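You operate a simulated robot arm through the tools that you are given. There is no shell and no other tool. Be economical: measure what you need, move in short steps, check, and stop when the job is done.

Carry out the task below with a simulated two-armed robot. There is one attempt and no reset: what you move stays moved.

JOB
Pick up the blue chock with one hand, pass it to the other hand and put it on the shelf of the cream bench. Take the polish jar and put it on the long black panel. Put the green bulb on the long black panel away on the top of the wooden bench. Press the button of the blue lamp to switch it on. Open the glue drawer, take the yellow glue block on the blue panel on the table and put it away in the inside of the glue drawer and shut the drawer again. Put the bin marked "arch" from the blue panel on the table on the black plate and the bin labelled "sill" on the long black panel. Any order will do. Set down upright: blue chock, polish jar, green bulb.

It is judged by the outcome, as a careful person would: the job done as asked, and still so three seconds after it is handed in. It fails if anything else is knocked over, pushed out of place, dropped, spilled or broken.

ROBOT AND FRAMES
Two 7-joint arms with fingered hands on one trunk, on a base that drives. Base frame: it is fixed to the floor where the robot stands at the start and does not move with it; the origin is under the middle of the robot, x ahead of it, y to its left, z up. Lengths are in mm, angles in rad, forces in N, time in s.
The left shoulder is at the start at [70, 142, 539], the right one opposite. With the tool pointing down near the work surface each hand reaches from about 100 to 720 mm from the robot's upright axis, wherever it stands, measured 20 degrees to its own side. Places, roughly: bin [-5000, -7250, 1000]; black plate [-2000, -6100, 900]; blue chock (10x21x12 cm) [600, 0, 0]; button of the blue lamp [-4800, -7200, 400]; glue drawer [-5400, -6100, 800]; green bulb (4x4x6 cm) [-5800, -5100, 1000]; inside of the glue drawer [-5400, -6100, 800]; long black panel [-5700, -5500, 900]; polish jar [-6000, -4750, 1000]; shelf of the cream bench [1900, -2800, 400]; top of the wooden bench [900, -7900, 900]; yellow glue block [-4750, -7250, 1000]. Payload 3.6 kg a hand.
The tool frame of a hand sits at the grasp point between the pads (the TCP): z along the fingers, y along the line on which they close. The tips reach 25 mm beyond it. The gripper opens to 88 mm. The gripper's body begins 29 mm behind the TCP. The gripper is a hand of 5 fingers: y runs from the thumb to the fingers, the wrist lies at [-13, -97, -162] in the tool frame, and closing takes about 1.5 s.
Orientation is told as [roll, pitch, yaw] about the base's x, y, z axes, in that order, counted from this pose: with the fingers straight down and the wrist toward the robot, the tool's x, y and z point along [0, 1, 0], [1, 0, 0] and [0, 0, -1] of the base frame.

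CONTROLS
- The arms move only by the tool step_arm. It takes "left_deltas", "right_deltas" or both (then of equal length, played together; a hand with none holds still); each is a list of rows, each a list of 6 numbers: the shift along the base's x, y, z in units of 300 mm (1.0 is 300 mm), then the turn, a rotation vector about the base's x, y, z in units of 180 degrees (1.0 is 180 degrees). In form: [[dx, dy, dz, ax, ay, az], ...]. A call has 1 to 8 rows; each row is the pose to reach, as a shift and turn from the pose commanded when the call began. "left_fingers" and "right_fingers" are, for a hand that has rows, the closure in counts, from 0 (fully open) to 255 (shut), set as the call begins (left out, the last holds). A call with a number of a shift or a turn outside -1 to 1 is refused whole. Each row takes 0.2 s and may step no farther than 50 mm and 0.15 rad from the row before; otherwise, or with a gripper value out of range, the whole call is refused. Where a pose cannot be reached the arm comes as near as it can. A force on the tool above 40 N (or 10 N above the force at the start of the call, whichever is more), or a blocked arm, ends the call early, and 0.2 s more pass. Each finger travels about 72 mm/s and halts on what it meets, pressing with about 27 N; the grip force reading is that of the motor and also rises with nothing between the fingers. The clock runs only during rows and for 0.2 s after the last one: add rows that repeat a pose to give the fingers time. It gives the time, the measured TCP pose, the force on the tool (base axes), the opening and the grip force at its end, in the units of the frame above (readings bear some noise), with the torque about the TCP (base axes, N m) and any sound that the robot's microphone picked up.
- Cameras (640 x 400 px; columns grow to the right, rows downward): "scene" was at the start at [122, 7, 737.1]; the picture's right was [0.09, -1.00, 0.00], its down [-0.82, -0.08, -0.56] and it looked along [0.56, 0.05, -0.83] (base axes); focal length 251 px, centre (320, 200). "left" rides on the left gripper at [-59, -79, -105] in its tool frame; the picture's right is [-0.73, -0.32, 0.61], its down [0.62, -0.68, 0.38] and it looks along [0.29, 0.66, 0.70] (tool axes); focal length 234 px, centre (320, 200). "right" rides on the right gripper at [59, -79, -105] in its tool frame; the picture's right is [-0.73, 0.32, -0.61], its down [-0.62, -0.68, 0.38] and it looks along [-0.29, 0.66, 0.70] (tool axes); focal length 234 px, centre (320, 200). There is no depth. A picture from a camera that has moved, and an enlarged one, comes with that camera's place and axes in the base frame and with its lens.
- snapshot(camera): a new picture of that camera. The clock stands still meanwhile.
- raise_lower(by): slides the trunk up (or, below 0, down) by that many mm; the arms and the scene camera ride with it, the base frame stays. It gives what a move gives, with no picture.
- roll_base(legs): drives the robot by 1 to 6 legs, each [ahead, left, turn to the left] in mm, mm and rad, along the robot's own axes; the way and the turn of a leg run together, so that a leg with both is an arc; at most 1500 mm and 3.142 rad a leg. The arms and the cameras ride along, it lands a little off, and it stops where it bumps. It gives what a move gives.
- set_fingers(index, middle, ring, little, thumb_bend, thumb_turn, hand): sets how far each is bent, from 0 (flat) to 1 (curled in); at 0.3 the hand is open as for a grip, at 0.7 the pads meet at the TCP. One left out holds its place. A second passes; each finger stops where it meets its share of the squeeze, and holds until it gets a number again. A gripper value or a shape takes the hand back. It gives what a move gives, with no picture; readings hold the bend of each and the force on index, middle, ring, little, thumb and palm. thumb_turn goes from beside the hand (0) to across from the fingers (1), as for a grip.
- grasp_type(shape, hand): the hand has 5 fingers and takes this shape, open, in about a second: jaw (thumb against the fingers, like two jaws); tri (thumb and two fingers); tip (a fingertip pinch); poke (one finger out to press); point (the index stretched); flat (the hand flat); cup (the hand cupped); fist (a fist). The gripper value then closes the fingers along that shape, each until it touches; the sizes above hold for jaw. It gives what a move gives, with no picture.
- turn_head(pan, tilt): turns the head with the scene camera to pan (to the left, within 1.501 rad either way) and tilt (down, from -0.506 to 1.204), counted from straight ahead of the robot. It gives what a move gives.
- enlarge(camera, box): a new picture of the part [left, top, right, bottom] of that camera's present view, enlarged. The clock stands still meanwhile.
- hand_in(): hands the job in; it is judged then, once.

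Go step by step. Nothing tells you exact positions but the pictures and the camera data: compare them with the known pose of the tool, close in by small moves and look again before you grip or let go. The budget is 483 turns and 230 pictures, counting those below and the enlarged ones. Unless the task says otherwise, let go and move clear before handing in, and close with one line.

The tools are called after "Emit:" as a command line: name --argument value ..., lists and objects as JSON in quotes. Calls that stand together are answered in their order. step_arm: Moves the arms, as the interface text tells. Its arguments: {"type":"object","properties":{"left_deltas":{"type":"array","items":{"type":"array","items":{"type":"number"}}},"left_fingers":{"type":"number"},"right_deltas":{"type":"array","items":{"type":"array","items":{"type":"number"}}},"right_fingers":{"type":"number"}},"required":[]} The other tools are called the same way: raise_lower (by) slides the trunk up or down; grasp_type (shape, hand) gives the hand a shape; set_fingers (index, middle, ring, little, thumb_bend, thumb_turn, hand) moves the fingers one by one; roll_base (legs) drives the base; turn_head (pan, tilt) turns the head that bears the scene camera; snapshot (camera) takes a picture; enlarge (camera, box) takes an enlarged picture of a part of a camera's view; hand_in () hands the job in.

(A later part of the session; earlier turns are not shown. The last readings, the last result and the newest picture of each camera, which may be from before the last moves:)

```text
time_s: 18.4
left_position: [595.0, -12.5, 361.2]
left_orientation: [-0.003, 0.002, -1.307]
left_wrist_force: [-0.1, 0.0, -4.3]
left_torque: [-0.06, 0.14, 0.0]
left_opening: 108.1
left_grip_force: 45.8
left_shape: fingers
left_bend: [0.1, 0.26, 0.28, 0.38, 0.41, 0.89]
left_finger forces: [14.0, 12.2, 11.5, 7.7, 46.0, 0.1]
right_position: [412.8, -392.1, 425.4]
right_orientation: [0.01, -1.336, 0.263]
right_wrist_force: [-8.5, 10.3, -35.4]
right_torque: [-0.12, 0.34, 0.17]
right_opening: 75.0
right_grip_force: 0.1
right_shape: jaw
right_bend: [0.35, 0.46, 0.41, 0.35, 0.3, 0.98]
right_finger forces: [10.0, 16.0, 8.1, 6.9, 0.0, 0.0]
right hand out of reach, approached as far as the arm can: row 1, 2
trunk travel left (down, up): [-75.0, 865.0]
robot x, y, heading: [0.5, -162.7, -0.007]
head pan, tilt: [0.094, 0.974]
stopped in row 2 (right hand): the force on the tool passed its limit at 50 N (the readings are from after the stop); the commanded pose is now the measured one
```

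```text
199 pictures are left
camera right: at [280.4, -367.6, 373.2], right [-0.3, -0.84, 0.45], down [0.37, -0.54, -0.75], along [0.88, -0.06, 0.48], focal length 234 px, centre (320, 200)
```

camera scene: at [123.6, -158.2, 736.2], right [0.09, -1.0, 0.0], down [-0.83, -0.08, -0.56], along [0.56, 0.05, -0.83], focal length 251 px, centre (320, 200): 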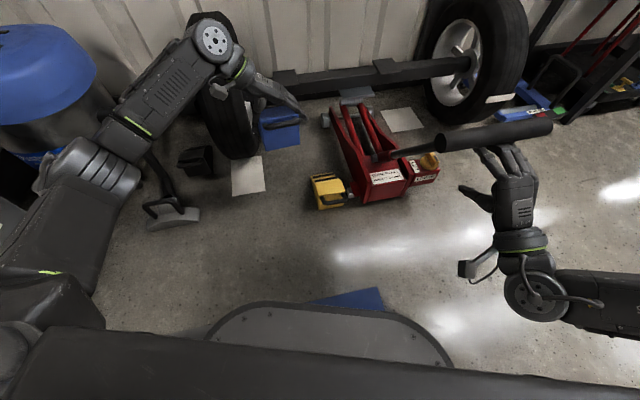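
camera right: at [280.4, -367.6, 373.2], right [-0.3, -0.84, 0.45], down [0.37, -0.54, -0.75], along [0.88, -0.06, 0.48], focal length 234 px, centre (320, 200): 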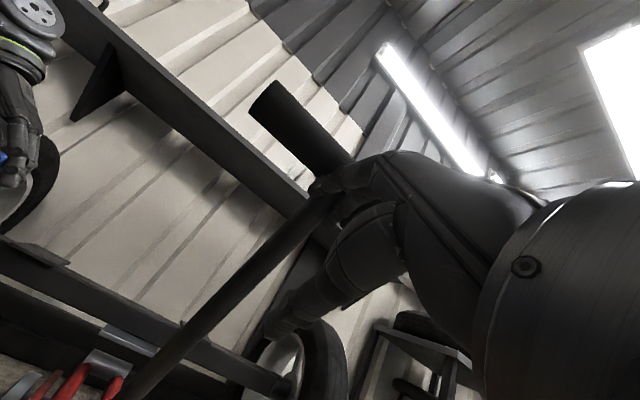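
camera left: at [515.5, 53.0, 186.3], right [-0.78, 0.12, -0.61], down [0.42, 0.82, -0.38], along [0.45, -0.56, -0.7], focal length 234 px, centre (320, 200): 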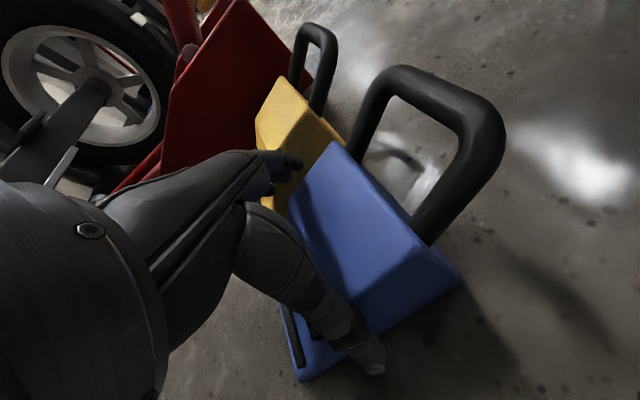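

The right fingers came up under the jack's black handle. I back away down and toward me at once.

Emit:
step_arm --right_deltas '[[-0.02, 0, -0.08, 0, 0, 0], [-0.12, 0, -0.16, 0, 0, 0], [-0.25, 0, -0.2, 0, 0, 0], [-0.38, 0, -0.2, 0, 0, 0]]'

Emit:
snapshot --camera "scene"

```text
time_s: 19.4
left_position: [595.8, -12.1, 363.2]
left_orientation: [-0.001, -0.001, -1.307]
left_wrist_force: [-0.8, 0.4, -4.2]
left_torque: [-0.04, 0.11, 0.01]
left_opening: 107.9
left_grip_force: 45.7
left_shape: fingers
left_bend: [0.1, 0.26, 0.28, 0.38, 0.41, 0.89]
left_finger forces: [13.9, 12.2, 11.2, 7.7, 45.8, 0.0]
right_position: [301.0, -392.8, 369.7]
right_orientation: [-0.002, -1.347, 0.275]
right_wrist_force: [-0.8, 0.1, 0.3]
right_torque: [-0.02, 0.0, -0.02]
right_opening: 87.6
right_grip_force: 0.0
right_shape: jaw
right_bend: [0.3, 0.3, 0.3, 0.3, 0.3, 0.98]
right_finger forces: [0.0, 0.1, 0.1, 0.0, 0.1, 0.0]
right hand out of reach, approached as far as the arm can: row 1, 2, 3
trunk travel left (down, up): [-75.0, 865.0]
robot x, y, heading: [0.3, -166.0, -0.006]
head pan, tilt: [0.094, 0.974]
```

```text
198 pictures are left
camera scene: at [122.2, -157.8, 737.1], right [0.09, -1.0, 0.0], down [-0.82, -0.08, -0.56], along [0.56, 0.05, -0.83], focal length 251 px, centre (320, 200)
```

scene: 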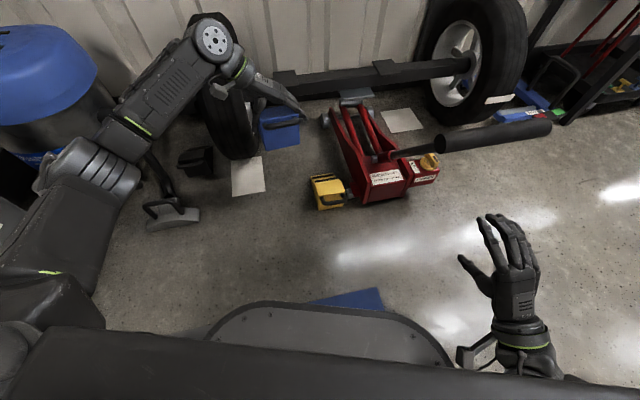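

The jack looks unmoved. I back the base off 350 mm to get free room for the handover.

Emit:
roll_base --legs '[[-350, 0, 0]]'

Emit:
enlarge --camera "scene" --box '[180, 60, 340, 160]'

```text
time_s: 21.6
left_position: [250.6, -12.0, 362.8]
left_orientation: [0.0, 0.001, -1.308]
left_wrist_force: [-0.2, -0.6, -4.1]
left_torque: [-0.02, 0.13, -0.01]
left_opening: 107.9
left_grip_force: 45.5
left_shape: fingers
left_bend: [0.1, 0.26, 0.28, 0.38, 0.41, 0.89]
left_finger forces: [14.1, 12.3, 11.3, 7.7, 45.6, 0.0]
right_position: [-45.3, -391.8, 369.2]
right_orientation: [0.001, -1.349, 0.268]
right_wrist_force: [0.1, 0.8, 0.0]
right_torque: [-0.01, 0.0, -0.01]
right_opening: 87.7
right_grip_force: 0.0
right_shape: jaw
right_bend: [0.3, 0.3, 0.3, 0.3, 0.3, 0.98]
right_finger forces: [0.0, 0.0, 0.1, 0.1, 0.0, 0.1]
trunk travel left (down, up): [-75.0, 865.0]
robot x, y, heading: [-348.0, -163.2, -0.009]
head pan, tilt: [0.094, 0.974]
```

```text
4.00 times, centred on (260, 110) of scene
camera zoom: at [-223.6, -156.6, 737.0], right [0.09, -1.0, 0.0], down [-0.82, -0.07, -0.56], along [0.56, 0.05, -0.83], focal length 1003 px, centre (560, 560)
```

zoom: 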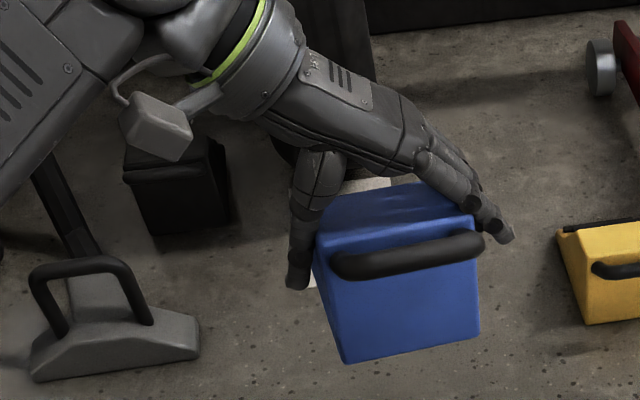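

The handle bar is near (200,-39,388) and too far left for the right hand. I carry the chock toward the right side first.

Emit:
step_arm --left_deltas '[[-0.02, -0.12, 0.02, 0, 0, 0], [-0.04, -0.24, 0.04, 0, 0, 0], [-0.06, -0.36, 0.06, 0, 0, 0], [-0.09, -0.48, 0.08, 0, 0, 0], [-0.12, -0.57, 0.1, 0, 0, 0], [-0.15, -0.65, 0.1, 0, 0, 0]]' --right_deltas '[[0, 0, 0.05, 0.012, -0.035, 0.01], [0, 0, 0.1, 0.018, -0.07, 0.02], [0, 0, 0.1, 0.018, -0.07, 0.02], [0, 0, 0.1, 0.018, -0.07, 0.02], [0, 0, 0.1, 0.018, -0.07, 0.02], [0, 0, 0.1, 0.018, -0.07, 0.02]]'

Emit:
snapshot --camera "scene"

Emit:
snapshot --camera "right"

```text
time_s: 23.0
left_position: [204.0, -207.2, 393.6]
left_orientation: [0.001, -0.001, -1.307]
left_wrist_force: [-0.7, 0.0, -4.2]
left_torque: [-0.04, 0.12, 0.02]
left_opening: 107.6
left_grip_force: 44.8
left_shape: fingers
left_bend: [0.1, 0.26, 0.28, 0.38, 0.41, 0.89]
left_finger forces: [13.9, 12.2, 11.1, 7.8, 44.9, 0.0]
right_position: [-45.8, -391.8, 400.2]
right_orientation: [-1.987, -1.559, 2.316]
right_wrist_force: [0.0, 0.1, 0.2]
right_torque: [-0.02, -0.01, -0.02]
right_opening: 88.0
right_grip_force: 0.1
right_shape: jaw
right_bend: [0.3, 0.3, 0.3, 0.3, 0.3, 0.98]
right_finger forces: [0.0, 0.0, 0.1, 0.1, 0.0, 0.1]
trunk travel left (down, up): [-75.0, 865.0]
robot x, y, heading: [-345.8, -160.8, -0.005]
head pan, tilt: [0.094, 0.974]
```

```text
196 pictures are left
camera scene: at [-223.7, -156.7, 737.0], right [0.09, -1.0, 0.0], down [-0.82, -0.07, -0.56], along [0.56, 0.05, -0.83], focal length 251 px, centre (320, 200)
```

scene: 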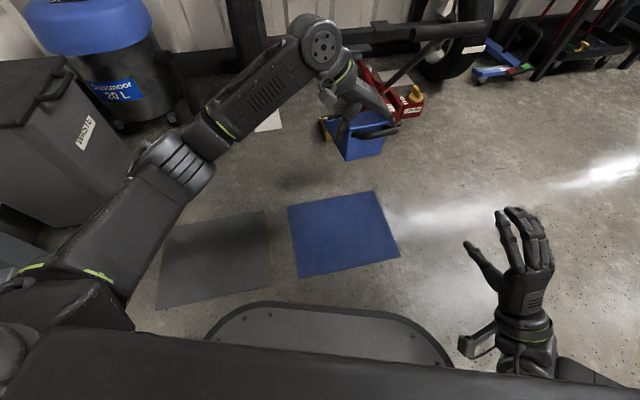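

```text
195 pictures are left
camera right: at [-163.7, -370.9, 320.2], right [-0.34, -0.88, 0.33], down [0.57, -0.47, -0.67], along [0.75, -0.04, 0.66], focal length 234 px, centre (320, 200)
```

right: 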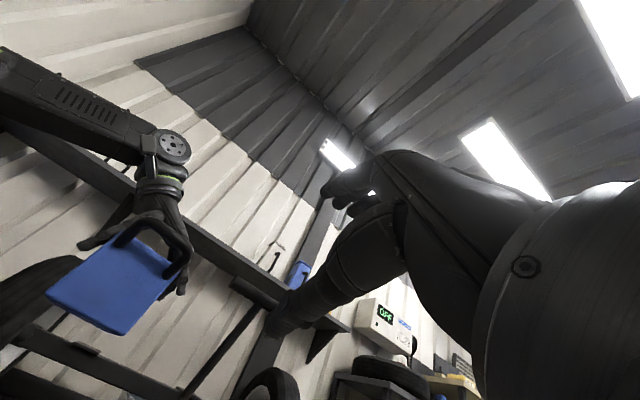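

The bar is confirmed near (155,-233,418). I bring the right hand to about 90 mm behind it.

Emit:
step_arm --right_deltas '[[0.08, 0.1, 0.01, 0, 0, 0], [0.16, 0.2, 0.03, 0, 0, 0], [0.25, 0.31, 0.05, 0, 0, 0], [0.34, 0.42, 0.06, 0, 0, 0], [0.37, 0.46, 0.06, 0, 0, 0]]'

Emit:
snapshot --camera "right"

Emit:
enlarge --camera "scene" --box '[300, 70, 460, 170]'

```text
time_s: 24.2
left_position: [203.4, -207.9, 393.0]
left_orientation: [-0.001, 0.0, -1.308]
left_wrist_force: [0.2, -0.9, -3.7]
left_torque: [-0.03, 0.12, 0.02]
left_opening: 107.7
left_grip_force: 44.6
left_shape: fingers
left_bend: [0.1, 0.26, 0.28, 0.38, 0.41, 0.89]
left_finger forces: [13.6, 12.2, 11.1, 7.5, 44.5, 0.0]
right_position: [66.6, -254.0, 416.2]
right_orientation: [-1.928, -1.558, 2.257]
right_wrist_force: [0.8, -0.1, 0.7]
right_torque: [0.02, -0.03, 0.0]
right_opening: 87.6
right_grip_force: 0.1
right_shape: jaw
right_bend: [0.3, 0.3, 0.3, 0.3, 0.3, 0.98]
right_finger forces: [0.0, 0.0, 0.1, 0.1, 0.1, 0.0]
trunk travel left (down, up): [-75.0, 865.0]
robot x, y, heading: [-346.0, -157.9, -0.006]
head pan, tilt: [0.094, 0.974]
```

```text
194 pictures are left
camera right: at [-51.6, -232.3, 337.1], right [-0.34, -0.88, 0.33], down [0.57, -0.47, -0.67], along [0.75, -0.04, 0.66], focal length 234 px, centre (320, 200)
```

right: 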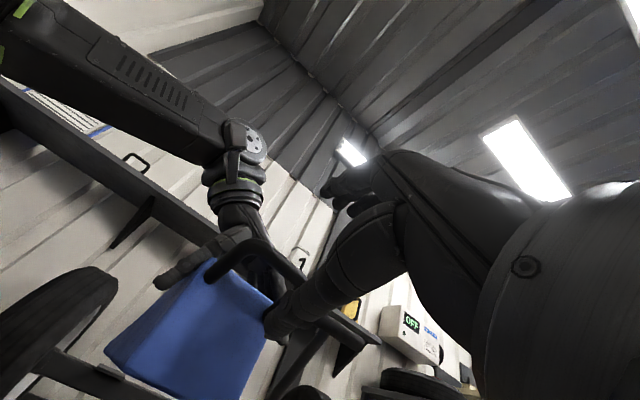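

```text
4.00 times, centred on (380, 120) of scene
camera zoom: at [-223.7, -156.7, 737.0], right [0.09, -1.0, 0.0], down [-0.82, -0.07, -0.56], along [0.56, 0.05, -0.83], focal length 1003 px, centre (80, 520)
```

zoom: 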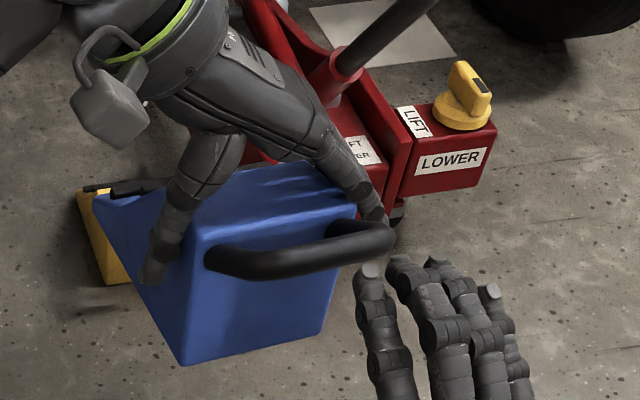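

The bar centre is about (151,-227,419). I slide the right hand forward so its fingers go over the bar and its thumb under it.

Emit:
step_arm --right_deltas '[[0.08, 0.05, 0.01, 0, 0, 0], [0.16, 0.085, 0.01, 0, 0, 0], [0.24, 0.12, 0.01, 0, 0, 0]]'

Emit:
snapshot --camera "right"

Emit:
enlarge --camera "scene" --box '[300, 70, 460, 170]'

```text
time_s: 25.0
left_position: [204.5, -207.3, 393.8]
left_orientation: [0.0, 0.001, -1.306]
left_wrist_force: [-0.4, 0.1, -4.3]
left_torque: [-0.02, 0.16, 0.0]
left_opening: 107.7
left_grip_force: 44.1
left_shape: fingers
left_bend: [0.1, 0.26, 0.28, 0.38, 0.41, 0.89]
left_finger forces: [13.5, 12.1, 11.0, 7.5, 44.5, 0.0]
right_position: [137.9, -218.6, 421.9]
right_orientation: [-1.955, -1.561, 2.284]
right_wrist_force: [0.1, 0.4, 0.4]
right_torque: [-0.03, 0.03, 0.02]
right_opening: 87.8
right_grip_force: 0.0
right_shape: jaw
right_bend: [0.3, 0.3, 0.3, 0.3, 0.3, 0.98]
right_finger forces: [0.0, 0.0, 0.1, 0.0, 0.1, 0.0]
trunk travel left (down, up): [-75.0, 865.0]
robot x, y, heading: [-349.5, -165.3, -0.0]
head pan, tilt: [0.094, 0.974]
```

```text
192 pictures are left
camera right: at [20.5, -197.5, 341.4], right [-0.34, -0.88, 0.33], down [0.57, -0.47, -0.67], along [0.75, -0.04, 0.66], focal length 234 px, centre (320, 200)
```

right: 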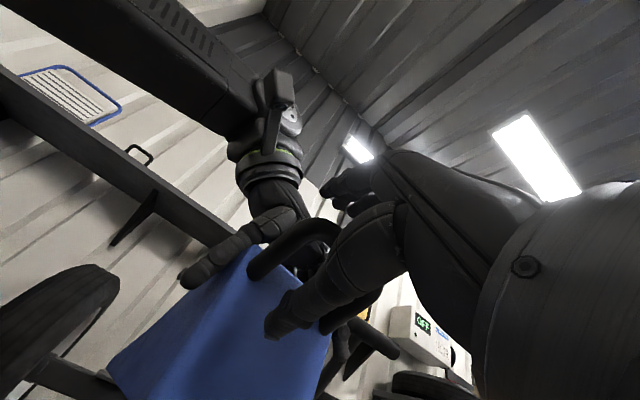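

```text
4.00 times, centred on (380, 120) of scene
camera zoom: at [-223.7, -156.7, 737.0], right [0.09, -1.0, 0.0], down [-0.82, -0.07, -0.56], along [0.56, 0.05, -0.83], focal length 1003 px, centre (80, 520)
```

zoom: 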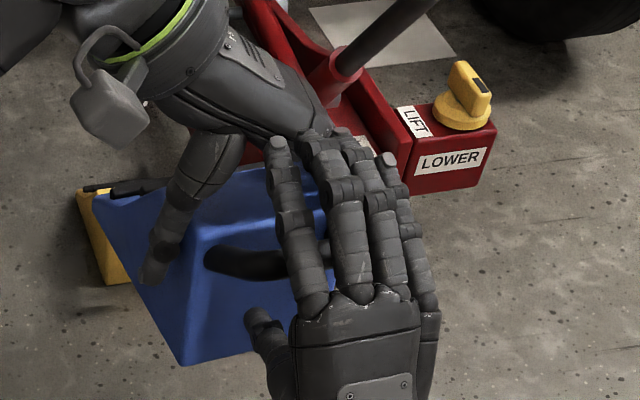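

The fingers lie above the bar and the thumb is below. I nudge the hand left a few mm, then close the right fingers gently.

Emit:
step_arm --right_deltas '[[-0.018, 0.012, -0.01, 0, 0, 0], [-0.018, 0.012, -0.01, 0, 0, 0]]'

Emit:
set_fingers --hand "right" --index 0.48 --middle 0.48 --ring 0.48 --little 0.48 --thumb_bend 0.48 --thumb_turn 1

Emit:
enlarge --camera "scene" --box '[300, 70, 460, 170]'

Emit:
enlarge --camera "right" --box '[200, 150, 440, 300]'

```text
time_s: 25.6
left_position: [204.8, -207.8, 392.3]
left_orientation: [0.001, 0.0, -1.307]
left_wrist_force: [0.7, 0.2, -3.6]
left_torque: [-0.05, 0.11, -0.02]
left_opening: 107.6
left_grip_force: 44.3
left_shape: fingers
left_bend: [0.1, 0.26, 0.28, 0.38, 0.41, 0.89]
left_finger forces: [13.5, 12.1, 11.2, 7.4, 44.4, 0.0]
right_position: [132.6, -215.1, 418.2]
right_orientation: [-1.992, -1.559, 2.323]
right_wrist_force: [0.6, 0.8, 0.0]
right_torque: [0.02, 0.0, -0.02]
right_opening: 87.5
right_grip_force: 0.0
right_shape: jaw
right_bend: [0.3, 0.3, 0.3, 0.3, 0.3, 0.98]
right_finger forces: [0.0, 0.0, 0.1, 0.0, 0.0, 0.0]
trunk travel left (down, up): [-75.0, 865.0]
robot x, y, heading: [-342.8, -162.6, -0.0]
head pan, tilt: [0.094, 0.974]
```

```text
time_s: 26.6
left_position: [203.7, -206.9, 394.3]
left_orientation: [-0.001, 0.0, -1.308]
left_wrist_force: [-1.3, -0.3, -4.2]
left_torque: [0.0, 0.1, -0.03]
left_opening: 107.4
left_grip_force: 44.3
left_shape: fingers
left_bend: [0.1, 0.26, 0.28, 0.38, 0.41, 0.89]
left_finger forces: [13.5, 12.1, 11.1, 7.5, 44.5, 0.0]
right_position: [132.7, -213.9, 418.7]
right_orientation: [-1.979, -1.561, 2.312]
right_wrist_force: [0.1, -0.5, -0.2]
right_torque: [0.0, -0.01, 0.01]
right_opening: 46.3
right_grip_force: 0.0
right_shape: fingers
right_bend: [0.48, 0.48, 0.48, 0.48, 0.48, 1.0]
right_finger forces: [0.1, 0.0, 0.1, 0.0, 0.1, 0.0]
trunk travel left (down, up): [-75.0, 865.0]
robot x, y, heading: [-344.3, -165.8, -0.008]
head pan, tilt: [0.094, 0.974]
```

```text
4.00 times, centred on (380, 120) of scene
camera zoom: at [-223.6, -156.7, 737.0], right [0.09, -1.0, 0.0], down [-0.82, -0.07, -0.56], along [0.56, 0.05, -0.83], focal length 1003 px, centre (80, 520)
```

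zoom: 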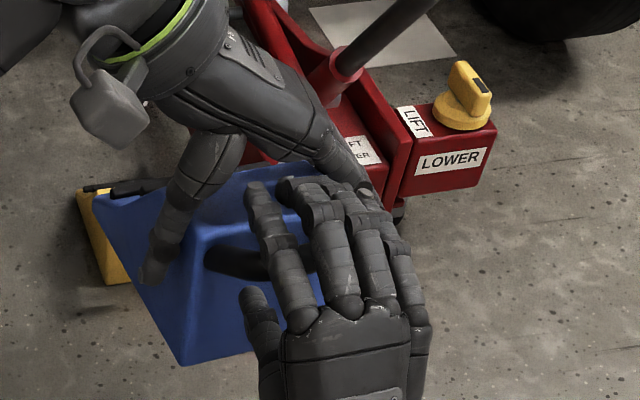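

```text
2.67 times, centred on (320, 225) of right
camera zoom: at [14.3, -193.4, 338.7], right [-0.34, -0.88, 0.33], down [0.57, -0.47, -0.67], along [0.75, -0.04, 0.66], focal length 624 px, centre (320, 133)
```

zoom: 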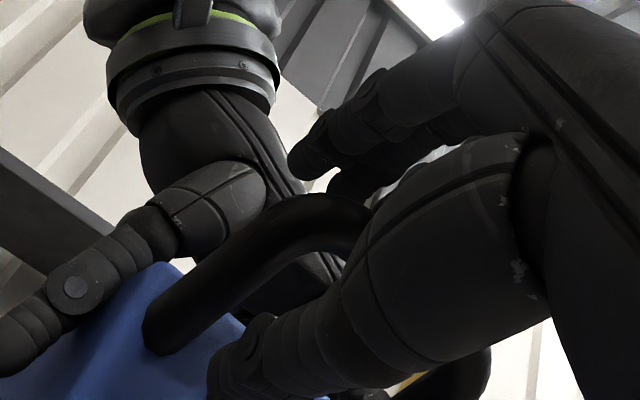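

The bar sits between the right fingers and thumb. I close on it.

Emit:
set_fingers --hand "right" --index 0.8 --middle 0.8 --ring 0.8 --little 0.8 --thumb_bend 0.8 --thumb_turn 1

Emit:
enlarge --camera "scene" --box '[300, 70, 460, 170]'

```text
time_s: 27.6
left_position: [204.2, -206.2, 392.8]
left_orientation: [-0.002, 0.001, -1.308]
left_wrist_force: [-28.1, 2.4, -0.6]
left_torque: [0.19, -0.17, -0.71]
left_opening: 101.6
left_grip_force: 38.3
left_shape: fingers
left_bend: [0.15, 0.34, 0.29, 0.38, 0.41, 0.87]
left_finger forces: [3.8, 10.1, 9.4, 6.9, 45.6, 0.0]
right_position: [133.1, -214.8, 417.6]
right_orientation: [-1.925, -1.562, 2.256]
right_wrist_force: [26.1, -3.3, -3.5]
right_torque: [-0.3, -0.13, 0.27]
right_opening: 0.0
right_grip_force: 25.1
right_shape: fingers
right_bend: [0.77, 0.77, 0.76, 0.77, 0.71, 1.0]
right_finger forces: [8.2, 7.9, 8.4, 8.4, 17.8, 0.0]
trunk travel left (down, up): [-75.0, 865.0]
robot x, y, heading: [-346.0, -163.8, -0.013]
head pan, tilt: [0.094, 0.974]
```

```text
4.00 times, centred on (380, 120) of scene
camera zoom: at [-223.6, -156.7, 737.0], right [0.09, -1.0, 0.0], down [-0.82, -0.07, -0.56], along [0.56, 0.05, -0.83], focal length 1003 px, centre (80, 520)
```

zoom: 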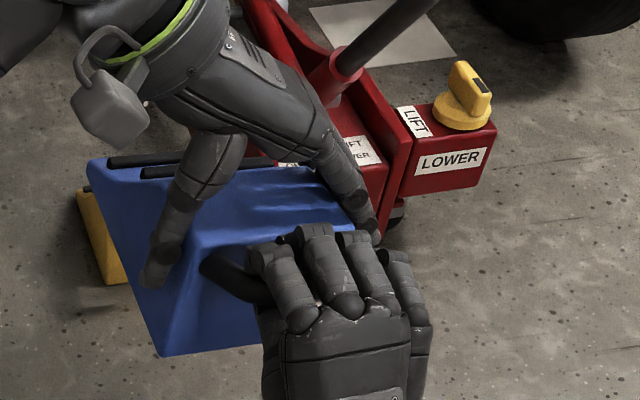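

The right fingers wrap the bar and hold it caged. I open the left hand.

Emit:
set_fingers --hand "left" --index 0.0 --middle 0.0 --ring 0.0 --little 0.0 --thumb_bend 0.0 --thumb_turn 1

Emit:
snapshot --camera "scene"

Emit:
snapshot --camera "left"

```text
time_s: 28.6
left_position: [203.9, -207.3, 393.7]
left_orientation: [0.0, -0.001, -1.306]
left_wrist_force: [0.4, -0.5, -0.5]
left_torque: [-0.01, -0.02, -0.03]
left_opening: 132.2
left_grip_force: 0.0
left_shape: fingers
left_bend: [0.0, 0.0, 0.0, 0.0, 0.0, 0.95]
left_finger forces: [0.0, 0.1, 0.0, 0.0, 0.0, 0.1]
right_position: [132.4, -213.9, 417.9]
right_orientation: [-1.99, -1.559, 2.323]
right_wrist_force: [-1.2, 0.0, -4.3]
right_torque: [-0.01, -0.03, -0.02]
right_opening: 0.3
right_grip_force: 1.6
right_shape: fingers
right_bend: [0.79, 0.8, 0.8, 0.8, 0.72, 1.0]
right_finger forces: [0.0, 0.0, 0.1, 0.0, 3.7, 0.0]
trunk travel left (down, up): [-75.0, 865.0]
robot x, y, heading: [-347.1, -165.5, -0.004]
head pan, tilt: [0.094, 0.974]
```

```text
187 pictures are left
camera scene: at [-223.7, -156.7, 737.0], right [0.09, -1.0, 0.0], down [-0.82, -0.07, -0.56], along [0.56, 0.05, -0.83], focal length 251 px, centre (320, 200)
```

scene: 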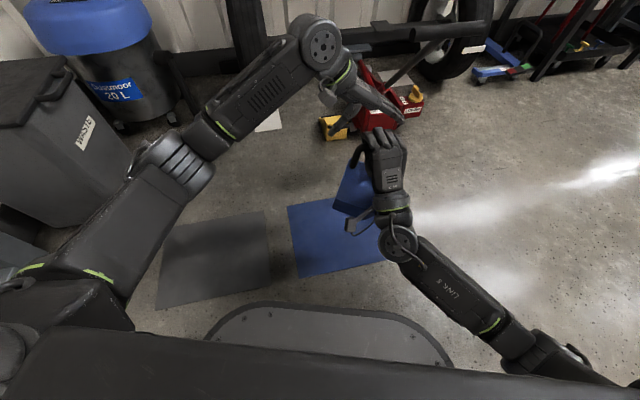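

```text
186 pictures are left
camera left: at [128.1, -145.5, 499.7], right [-0.79, 0.12, -0.61], down [0.42, 0.82, -0.38], along [0.45, -0.56, -0.7], focal length 234 px, centre (320, 200)
```

left: 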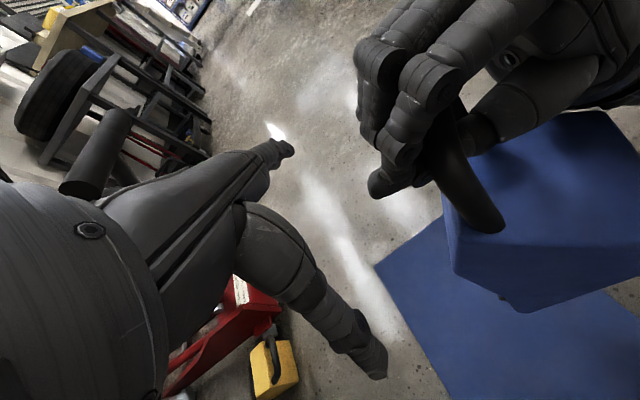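

The chock now hangs safely hooked in the right hand. I take the left hand clear, then look toward the cream bench.

Emit:
step_arm --left_deltas '[[0.1, 0.08, 0.05, 0, 0, 0.04], [0.15, 0.2, 0.1, 0, 0, 0.08], [0.15, 0.35, 0.1, 0, 0, 0.12], [0.1, 0.5, 0.1, 0, 0, 0.16], [0.05, 0.65, 0.1, 0, 0, 0.2], [0, 0.8, 0.1, 0, 0, 0.24], [-0.1, 0.92, 0.1, 0, 0, 0.28], [-0.2, 1.0, 0.1, 0, 0, 0.32]]'

Emit:
turn_head --pan -0.9 --tilt 0.2

Emit:
snapshot --camera "scene"

```text
time_s: 30.4
left_position: [145.5, 93.3, 424.8]
left_orientation: [0.001, 0.002, -0.3]
left_wrist_force: [-0.1, -0.2, -0.5]
left_torque: [0.01, 0.0, 0.02]
left_opening: 132.7
left_grip_force: 0.0
left_shape: fingers
left_bend: [0.0, 0.0, 0.0, 0.0, 0.0, 0.95]
left_finger forces: [0.0, 0.0, 0.1, 0.0, 0.0, 0.0]
right_position: [132.3, -215.6, 418.4]
right_orientation: [-1.981, -1.562, 2.31]
right_wrist_force: [0.6, -1.9, -4.1]
right_torque: [0.03, -0.1, 0.07]
right_opening: 0.0
right_grip_force: 2.2
right_shape: fingers
right_bend: [0.79, 0.8, 0.8, 0.8, 0.72, 1.0]
right_finger forces: [0.1, 0.0, 0.1, 0.0, 4.2, 0.0]
trunk travel left (down, up): [-75.0, 865.0]
robot x, y, heading: [-348.2, -167.6, -0.009]
head pan, tilt: [0.094, 0.974]
```

```text
time_s: 31.7
left_position: [146.0, 92.6, 425.0]
left_orientation: [0.001, -0.001, -0.301]
left_wrist_force: [0.8, -0.6, 1.1]
left_torque: [0.01, 0.01, -0.01]
left_opening: 132.7
left_grip_force: 0.1
left_shape: fingers
left_bend: [0.0, 0.0, 0.0, 0.0, 0.0, 0.95]
left_finger forces: [0.0, 0.0, 0.0, 0.0, 0.0, 0.0]
right_position: [133.7, -213.4, 419.0]
right_orientation: [-1.981, -1.559, 2.312]
right_wrist_force: [-0.8, -0.1, -4.1]
right_torque: [0.05, -0.07, -0.01]
right_opening: 0.0
right_grip_force: 2.2
right_shape: fingers
right_bend: [0.79, 0.8, 0.8, 0.8, 0.72, 1.0]
right_finger forces: [0.0, 0.1, 0.1, 0.0, 4.2, 0.0]
trunk travel left (down, up): [-75.0, 865.0]
robot x, y, heading: [-347.9, -163.6, -0.005]
head pan, tilt: [-0.901, 0.201]
```

```text
185 pictures are left
camera scene: at [-237.1, -236.3, 803.9], right [-0.79, -0.62, 0.0], down [-0.12, 0.16, -0.98], along [0.61, -0.77, -0.2], focal length 251 px, centre (320, 200)
```

scene: 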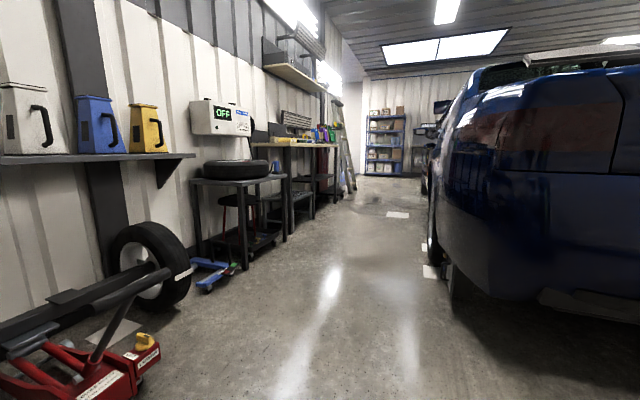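

I see benches along the wall. I enlarge the region where the cream bench should be.

Emit:
enlarge --camera "scene" --box '[190, 90, 382, 210]'

```text
3.33 times, centred on (286, 150) of scene
camera zoom: at [-237.1, -236.3, 803.9], right [-0.79, -0.62, 0.0], down [-0.12, 0.16, -0.98], along [0.61, -0.77, -0.2], focal length 836 px, centre (433, 367)
```

zoom: 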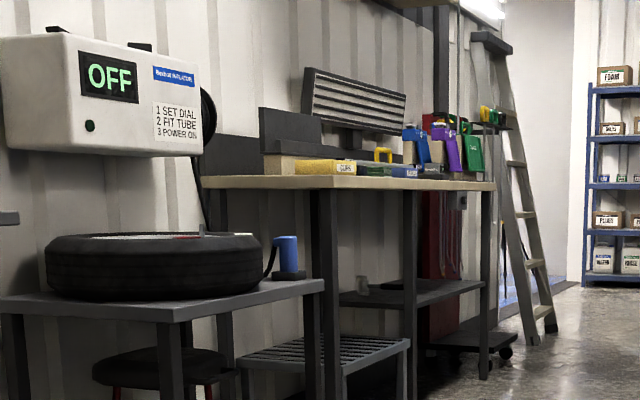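

The bench has an open shelf with plenty of height under its top. I drive down the aisle between the car and the benches in legs.

Emit:
roll_base --legs '[[0, 0, -1.0], [700, 0, 0], [0, 0, 0.2], [840, 0, 0], [0, 0, -0.2]]'

Emit:
turn_head --pan 0.1 --tilt 0.35

Emit:
snapshot --camera "scene"

```text
time_s: 36.6
left_position: [349.3, -759.7, 432.6]
left_orientation: [0.017, 0.002, -1.271]
left_wrist_force: [-1.1, 0.2, 0.6]
left_torque: [0.0, -0.05, -0.01]
left_opening: 132.6
left_grip_force: 0.0
left_shape: fingers
left_bend: [0.0, 0.0, 0.0, 0.0, 0.0, 0.95]
left_finger forces: [0.1, 0.0, 0.0, 0.0, 0.1, 0.0]
right_position: [84.6, -921.8, 420.9]
right_orientation: [3.112, -1.555, 2.525]
right_wrist_force: [0.8, -0.4, -4.9]
right_torque: [-0.05, -0.1, 0.02]
right_opening: 0.1
right_grip_force: 2.0
right_shape: fingers
right_bend: [0.79, 0.8, 0.8, 0.8, 0.72, 1.0]
right_finger forces: [0.1, 0.0, 0.0, 0.0, 4.1, 0.0]
trunk travel left (down, up): [-75.0, 865.0]
robot x, y, heading: [-136.5, -496.8, -0.974]
head pan, tilt: [-0.901, 0.201]
stopped in leg 2: the robot was blocked; the commanded pose is now the measured one
```

```text
time_s: 37.9
left_position: [348.4, -758.2, 429.9]
left_orientation: [0.017, 0.004, -1.272]
left_wrist_force: [-0.4, -0.5, -0.5]
left_torque: [0.0, -0.04, 0.0]
left_opening: 132.6
left_grip_force: 0.1
left_shape: fingers
left_bend: [0.0, 0.0, 0.0, 0.0, 0.0, 0.95]
left_finger forces: [0.0, 0.0, 0.0, 0.0, 0.1, 0.0]
right_position: [84.0, -921.6, 420.1]
right_orientation: [2.986, -1.555, 2.653]
right_wrist_force: [0.1, -0.4, -3.7]
right_torque: [-0.05, -0.09, -0.04]
right_opening: 0.0
right_grip_force: 1.8
right_shape: fingers
right_bend: [0.79, 0.8, 0.8, 0.8, 0.72, 1.0]
right_finger forces: [0.0, 0.0, 0.0, 0.0, 4.1, 0.0]
trunk travel left (down, up): [-75.0, 865.0]
robot x, y, heading: [-134.3, -495.2, -0.98]
head pan, tilt: [0.099, 0.351]
```

```text
183 pictures are left
camera scene: at [-60.0, -611.8, 790.8], right [-0.77, -0.64, -0.02], down [-0.2, 0.27, -0.94], along [0.6, -0.72, -0.34], focal length 251 px, centre (320, 200)
```

scene: 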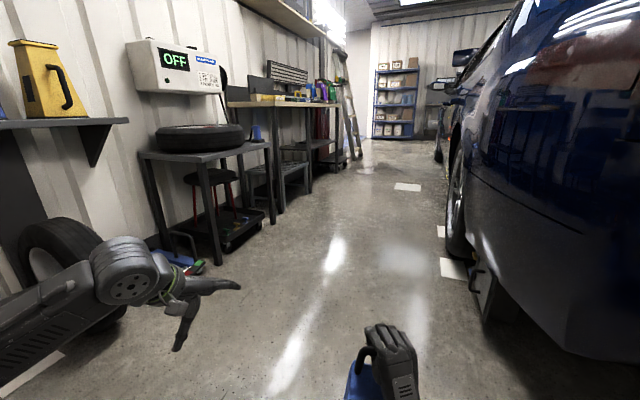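

The drive was blocked early and the robot is slightly tilted. I look to both sides to find the contact.

Emit:
turn_head --pan -1.3 --tilt 0.6

Emit:
snapshot --camera "scene"

Emit:
turn_head --pan 1.1 --tilt 0.6

Emit:
snapshot --camera "scene"

```text
time_s: 39.4
left_position: [347.9, -760.0, 431.1]
left_orientation: [0.019, 0.003, -1.272]
left_wrist_force: [-0.5, -0.7, 0.0]
left_torque: [-0.02, 0.0, -0.04]
left_opening: 132.5
left_grip_force: 0.1
left_shape: fingers
left_bend: [0.0, 0.0, 0.0, 0.0, 0.0, 0.95]
left_finger forces: [0.0, 0.0, 0.1, 0.1, 0.0, 0.1]
right_position: [84.4, -922.9, 420.6]
right_orientation: [2.964, -1.556, 2.673]
right_wrist_force: [0.5, 0.7, -4.3]
right_torque: [-0.03, -0.09, -0.02]
right_opening: 0.1
right_grip_force: 2.3
right_shape: fingers
right_bend: [0.79, 0.8, 0.8, 0.8, 0.72, 1.0]
right_finger forces: [0.0, 0.0, 0.1, 0.1, 4.3, 0.0]
trunk travel left (down, up): [-75.0, 865.0]
robot x, y, heading: [-133.7, -494.7, -0.977]
head pan, tilt: [-1.3, 0.6]
```

```text
182 pictures are left
camera scene: at [-176.2, -607.3, 766.2], right [-0.76, 0.65, -0.01], down [0.38, 0.43, -0.82], along [-0.53, -0.62, -0.58], focal length 251 px, centre (320, 200)
```

scene: 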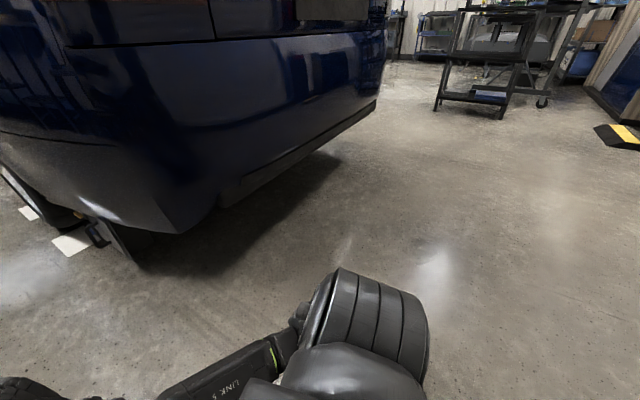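

```text
time_s: 41.6
left_position: [348.4, -760.4, 432.4]
left_orientation: [0.019, 0.003, -1.271]
left_wrist_force: [0.4, 0.6, -0.4]
left_torque: [-0.02, -0.03, -0.01]
left_opening: 132.4
left_grip_force: 0.0
left_shape: fingers
left_bend: [0.0, 0.0, 0.0, 0.0, 0.0, 0.95]
left_finger forces: [0.0, 0.0, 0.0, 0.0, 0.0, 0.0]
right_position: [83.9, -922.9, 420.8]
right_orientation: [2.912, -1.555, 2.727]
right_wrist_force: [1.1, -0.1, -4.2]
right_torque: [-0.01, -0.09, -0.02]
right_opening: 0.2
right_grip_force: 2.4
right_shape: fingers
right_bend: [0.79, 0.8, 0.8, 0.8, 0.72, 1.0]
right_finger forces: [0.1, 0.1, 0.0, 0.0, 4.3, 0.0]
trunk travel left (down, up): [-75.0, 865.0]
robot x, y, heading: [-136.6, -496.8, -0.983]
head pan, tilt: [1.1, 0.6]
```

```text
181 pictures are left
camera scene: at [-30.9, -530.2, 769.1], right [0.12, -0.99, 0.0], down [-0.55, -0.06, -0.84], along [0.83, 0.1, -0.55], focal length 251 px, centre (320, 200)
```

scene: 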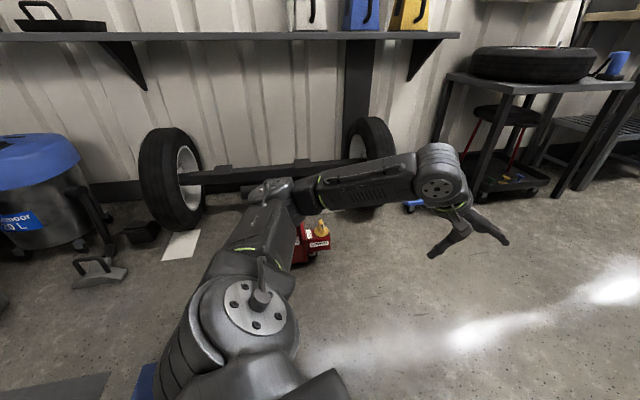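

The left elbow caught the jack's handle. I back off a little, raise the trunk so the arms pass above it, and check the jack.

Emit:
roll_base --legs '[[-80, -60, 0]]'

Emit:
raise_lower --by 280

Emit:
snapshot --camera "scene"

```text
time_s: 42.8
left_position: [260.6, -724.9, 424.1]
left_orientation: [0.0, 0.004, -1.271]
left_wrist_force: [-0.2, 0.1, 0.1]
left_torque: [-0.02, -0.01, -0.01]
left_opening: 132.5
left_grip_force: 0.1
left_shape: fingers
left_bend: [0.0, 0.0, 0.0, 0.0, 0.0, 0.95]
left_finger forces: [0.1, 0.0, 0.0, 0.0, 0.1, 0.0]
right_position: [-4.5, -887.1, 418.8]
right_orientation: [-1.929, -1.561, 1.286]
right_wrist_force: [-0.1, 0.5, -3.4]
right_torque: [-0.08, -0.08, -0.01]
right_opening: 0.2
right_grip_force: 1.9
right_shape: fingers
right_bend: [0.79, 0.8, 0.8, 0.8, 0.72, 1.0]
right_finger forces: [0.0, 0.1, 0.1, 0.1, 4.4, 0.1]
trunk travel left (down, up): [-75.0, 865.0]
robot x, y, heading: [-233.1, -461.6, -0.982]
head pan, tilt: [1.1, 0.6]
```

```text
time_s: 45.6
left_position: [259.9, -723.8, 704.9]
left_orientation: [0.0, 0.004, -1.271]
left_wrist_force: [0.4, -0.5, -0.5]
left_torque: [0.0, 0.01, -0.01]
left_opening: 132.4
left_grip_force: 0.1
left_shape: fingers
left_bend: [0.0, 0.0, 0.0, 0.0, 0.0, 0.95]
left_finger forces: [0.1, 0.1, 0.0, 0.0, 0.0, 0.0]
right_position: [-4.9, -888.0, 698.0]
right_orientation: [-1.921, -1.558, 1.279]
right_wrist_force: [-0.8, 0.6, -3.3]
right_torque: [-0.04, -0.09, 0.02]
right_opening: 0.0
right_grip_force: 2.4
right_shape: fingers
right_bend: [0.79, 0.8, 0.8, 0.8, 0.72, 1.0]
right_finger forces: [0.1, 0.0, 0.0, 0.1, 4.3, 0.0]
trunk travel left (down, up): [-355.0, 585.0]
robot x, y, heading: [-227.3, -462.0, -0.982]
head pan, tilt: [1.1, 0.6]
```

```text
180 pictures are left
camera scene: at [-113.5, -493.8, 1047.1], right [0.12, -0.99, 0.0], down [-0.56, -0.07, -0.82], along [0.82, 0.1, -0.57], focal length 251 px, centre (320, 200)
```

scene: 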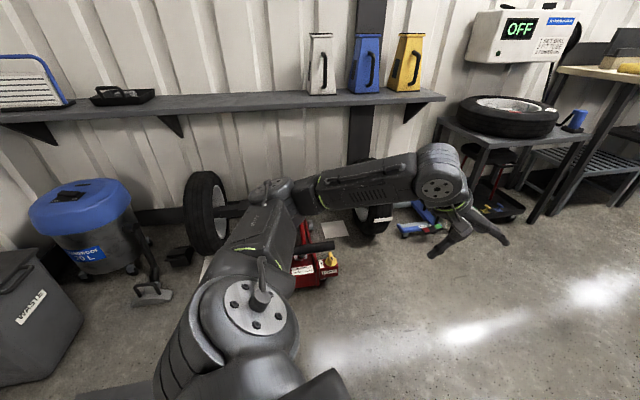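

The jack looks undisturbed. I continue with a wider path to the aisle centre.

Emit:
roll_base --legs '[[0, 0, 0.17], [1200, 0, 0], [0, 0, -0.76], [1400, 0, 0]]'

Emit:
turn_head --pan 1.0 --tilt 0.5

Emit:
snapshot --camera "scene"

```text
time_s: 57.5
left_position: [857.7, -2388.0, 703.8]
left_orientation: [-0.002, 0.002, -1.866]
left_wrist_force: [-0.1, 1.1, 0.7]
left_torque: [-0.02, -0.01, 0.0]
left_opening: 132.8
left_grip_force: 0.0
left_shape: fingers
left_bend: [0.0, 0.0, 0.0, 0.0, 0.0, 0.95]
left_finger forces: [0.1, 0.0, 0.0, 0.1, 0.0, 0.0]
right_position: [551.3, -2374.5, 694.8]
right_orientation: [-0.722, -1.56, -0.517]
right_wrist_force: [1.1, -0.2, -4.3]
right_torque: [-0.09, -0.02, 0.01]
right_opening: 0.0
right_grip_force: 1.2
right_shape: fingers
right_bend: [0.79, 0.8, 0.8, 0.8, 0.72, 1.0]
right_finger forces: [0.0, 0.1, 0.0, 0.1, 4.5, 0.1]
trunk travel left (down, up): [-355.0, 585.0]
robot x, y, heading: [601.6, -1900.0, -1.576]
head pan, tilt: [1.1, 0.6]
stopped in leg 4: the robot was blocked; the commanded pose is now the measured one
```

```text
time_s: 58.1
left_position: [859.2, -2389.1, 704.9]
left_orientation: [-0.004, 0.002, -1.869]
left_wrist_force: [-0.4, -0.1, -0.7]
left_torque: [0.03, -0.03, 0.0]
left_opening: 132.4
left_grip_force: 0.0
left_shape: fingers
left_bend: [0.0, 0.0, 0.0, 0.0, 0.0, 0.95]
left_finger forces: [0.1, 0.0, 0.0, 0.0, 0.0, 0.1]
right_position: [551.3, -2375.1, 694.8]
right_orientation: [-0.758, -1.562, -0.481]
right_wrist_force: [-0.3, 0.0, -3.7]
right_torque: [-0.07, -0.03, -0.05]
right_opening: 0.0
right_grip_force: 1.7
right_shape: fingers
right_bend: [0.79, 0.8, 0.8, 0.8, 0.72, 1.0]
right_finger forces: [0.0, 0.1, 0.1, 0.0, 4.3, 0.1]
trunk travel left (down, up): [-355.0, 585.0]
robot x, y, heading: [595.8, -1898.6, -1.573]
head pan, tilt: [1.0, 0.499]
```

```text
179 pictures are left
camera scene: at [678.2, -1996.3, 1056.0], right [-0.54, -0.84, 0.0], down [-0.4, 0.26, -0.88], along [0.74, -0.48, -0.48], focal length 251 px, centre (320, 200)
```

scene: 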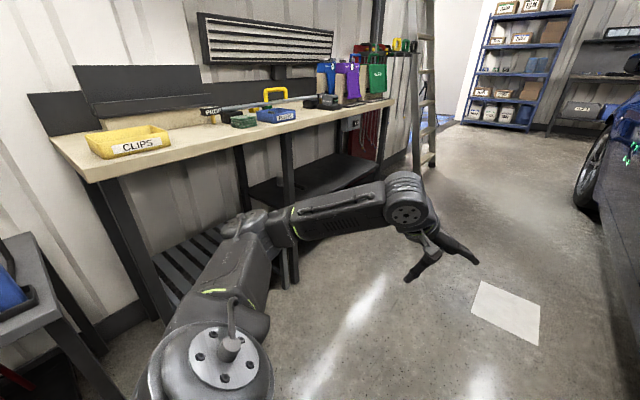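

Blocked again near the bench, probably by the left elbow. The garage seems turned about 0.3 rad to my axes. I back off, turn to line up with the aisle and look at both sides.

Emit:
roll_base --legs '[[-60, -120, 0], [0, 0, 0.31]]'

Emit:
turn_head --pan -0.9 --tilt 0.5

Emit:
snapshot --camera "scene"

Emit:
turn_head --pan 1.2 --tilt 0.6

Emit:
snapshot --camera "scene"

```text
time_s: 58.9
left_position: [857.3, -2386.5, 704.3]
left_orientation: [-0.002, 0.002, -1.866]
left_wrist_force: [0.5, -0.6, 0.1]
left_torque: [0.0, -0.05, -0.01]
left_opening: 132.6
left_grip_force: 0.1
left_shape: fingers
left_bend: [0.0, 0.0, 0.0, 0.0, 0.0, 0.95]
left_finger forces: [0.0, 0.0, 0.0, 0.1, 0.0, 0.0]
right_position: [550.2, -2371.9, 695.8]
right_orientation: [0.118, -1.566, -1.352]
right_wrist_force: [0.9, -0.4, -4.2]
right_torque: [-0.07, -0.08, 0.0]
right_opening: 0.0
right_grip_force: 2.2
right_shape: fingers
right_bend: [0.79, 0.8, 0.8, 0.8, 0.72, 1.0]
right_finger forces: [0.0, 0.0, 0.0, 0.0, 4.3, 0.0]
trunk travel left (down, up): [-355.0, 585.0]
robot x, y, heading: [600.1, -1900.6, -1.575]
head pan, tilt: [1.0, 0.499]
stopped in leg 1: the robot was blocked; the commanded pose is now the measured one
```

```text
time_s: 60.7
left_position: [857.6, -2386.5, 703.5]
left_orientation: [-0.005, 0.002, -1.864]
left_wrist_force: [-1.0, 1.6, -0.6]
left_torque: [0.01, 0.02, -0.01]
left_opening: 132.7
left_grip_force: 0.0
left_shape: fingers
left_bend: [0.0, 0.0, 0.0, 0.0, 0.0, 0.95]
left_finger forces: [0.0, 0.1, 0.0, 0.0, 0.0, 0.1]
right_position: [550.9, -2372.9, 696.1]
right_orientation: [0.179, -1.567, -1.411]
right_wrist_force: [0.1, 0.1, -4.1]
right_torque: [-0.09, -0.02, 0.01]
right_opening: 0.0
right_grip_force: 2.0
right_shape: fingers
right_bend: [0.79, 0.8, 0.8, 0.8, 0.72, 1.0]
right_finger forces: [0.0, 0.0, 0.0, 0.0, 4.3, 0.0]
trunk travel left (down, up): [-355.0, 585.0]
robot x, y, heading: [595.6, -1896.3, -1.573]
head pan, tilt: [-0.901, 0.499]
```

```text
178 pictures are left
camera scene: at [528.2, -2001.8, 1056.4], right [-0.62, 0.79, 0.0], down [0.37, 0.3, -0.88], along [-0.69, -0.54, -0.48], focal length 251 px, centre (320, 200)
```

scene: 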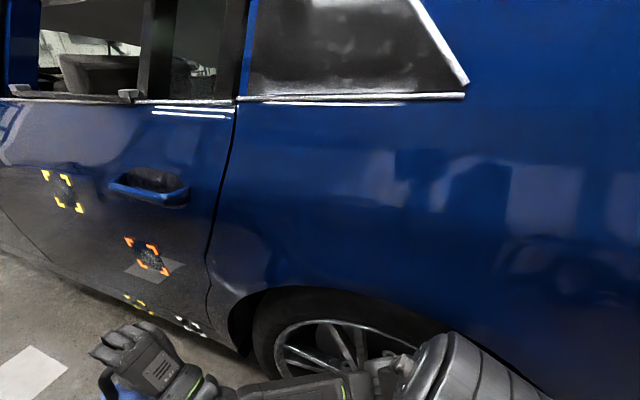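

```text
time_s: 62.7
left_position: [857.5, -2386.7, 703.7]
left_orientation: [-0.003, 0.001, -1.864]
left_wrist_force: [0.4, -0.8, 0.2]
left_torque: [-0.03, -0.01, -0.02]
left_opening: 132.7
left_grip_force: 0.2
left_shape: fingers
left_bend: [0.0, 0.0, 0.0, 0.0, 0.0, 0.95]
left_finger forces: [0.0, 0.0, 0.0, 0.0, 0.0, 0.1]
right_position: [550.2, -2373.2, 695.8]
right_orientation: [0.068, -1.567, -1.301]
right_wrist_force: [-0.6, 1.1, -3.2]
right_torque: [-0.05, -0.03, 0.0]
right_opening: 0.0
right_grip_force: 1.8
right_shape: fingers
right_bend: [0.79, 0.8, 0.8, 0.8, 0.72, 1.0]
right_finger forces: [0.1, 0.1, 0.0, 0.0, 4.3, 0.0]
trunk travel left (down, up): [-355.0, 585.0]
robot x, y, heading: [594.8, -1896.2, -1.572]
head pan, tilt: [1.201, 0.6]
```

```text
177 pictures are left
camera scene: at [682.0, -1977.6, 1046.9], right [-0.36, -0.93, 0.0], down [-0.53, 0.21, -0.82], along [0.77, -0.3, -0.57], focal length 251 px, centre (320, 200)
```

scene: 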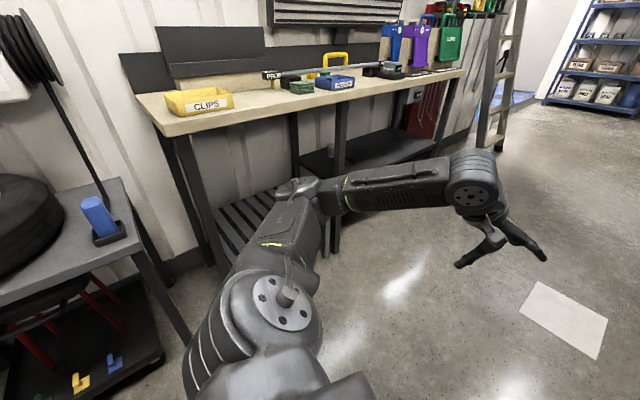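

It is actually the right elbow touching the car, because the aisle slants. I move left away from it and align with the aisle.

Emit:
roll_base --legs '[[0, 110, 0], [0, 0, 0.31]]'

Emit:
turn_head --pan 0.2 --tilt 0.45

Emit:
snapshot --camera "scene"

```text
time_s: 64.9
left_position: [1103.5, -2286.8, 704.6]
left_orientation: [0.0, 0.004, -1.559]
left_wrist_force: [-0.7, 0.2, -0.7]
left_torque: [-0.01, 0.02, 0.01]
left_opening: 132.6
left_grip_force: 0.1
left_shape: fingers
left_bend: [0.0, 0.0, 0.0, 0.0, 0.0, 0.95]
left_finger forces: [0.0, 0.0, 0.1, 0.1, 0.1, 0.1]
right_position: [805.8, -2366.1, 693.9]
right_orientation: [0.645, -1.566, -1.573]
right_wrist_force: [1.4, 0.0, -4.0]
right_torque: [-0.1, -0.12, -0.01]
right_opening: 0.1
right_grip_force: 2.6
right_shape: fingers
right_bend: [0.79, 0.8, 0.8, 0.8, 0.72, 1.0]
right_finger forces: [0.0, 0.0, 0.0, 0.0, 4.2, 0.1]
trunk travel left (down, up): [-355.0, 585.0]
robot x, y, heading: [707.3, -1895.4, -1.263]
head pan, tilt: [1.201, 0.6]
```

```text
time_s: 66.2
left_position: [1103.2, -2287.7, 704.4]
left_orientation: [0.0, 0.003, -1.559]
left_wrist_force: [-0.2, -0.2, -0.5]
left_torque: [-0.01, -0.06, 0.02]
left_opening: 132.7
left_grip_force: 0.1
left_shape: fingers
left_bend: [0.0, 0.0, 0.0, 0.0, 0.0, 0.95]
left_finger forces: [0.0, 0.0, 0.1, 0.0, 0.1, 0.0]
right_position: [807.2, -2365.8, 695.2]
right_orientation: [0.668, -1.565, -1.601]
right_wrist_force: [0.2, -0.3, -3.6]
right_torque: [-0.13, -0.05, 0.02]
right_opening: 0.0
right_grip_force: 2.6
right_shape: fingers
right_bend: [0.79, 0.8, 0.8, 0.8, 0.72, 1.0]
right_finger forces: [0.0, 0.1, 0.1, 0.0, 4.3, 0.0]
trunk travel left (down, up): [-355.0, 585.0]
robot x, y, heading: [709.9, -1892.7, -1.265]
head pan, tilt: [0.201, 0.45]
```

```text
176 pictures are left
camera scene: at [767.6, -2024.8, 1060.7], right [-0.88, -0.48, 0.0], down [-0.21, 0.38, -0.9], along [0.43, -0.79, -0.44], focal length 251 px, centre (320, 200)
```

scene: 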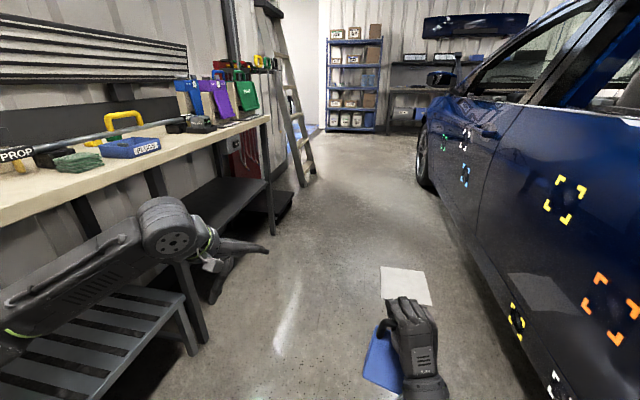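

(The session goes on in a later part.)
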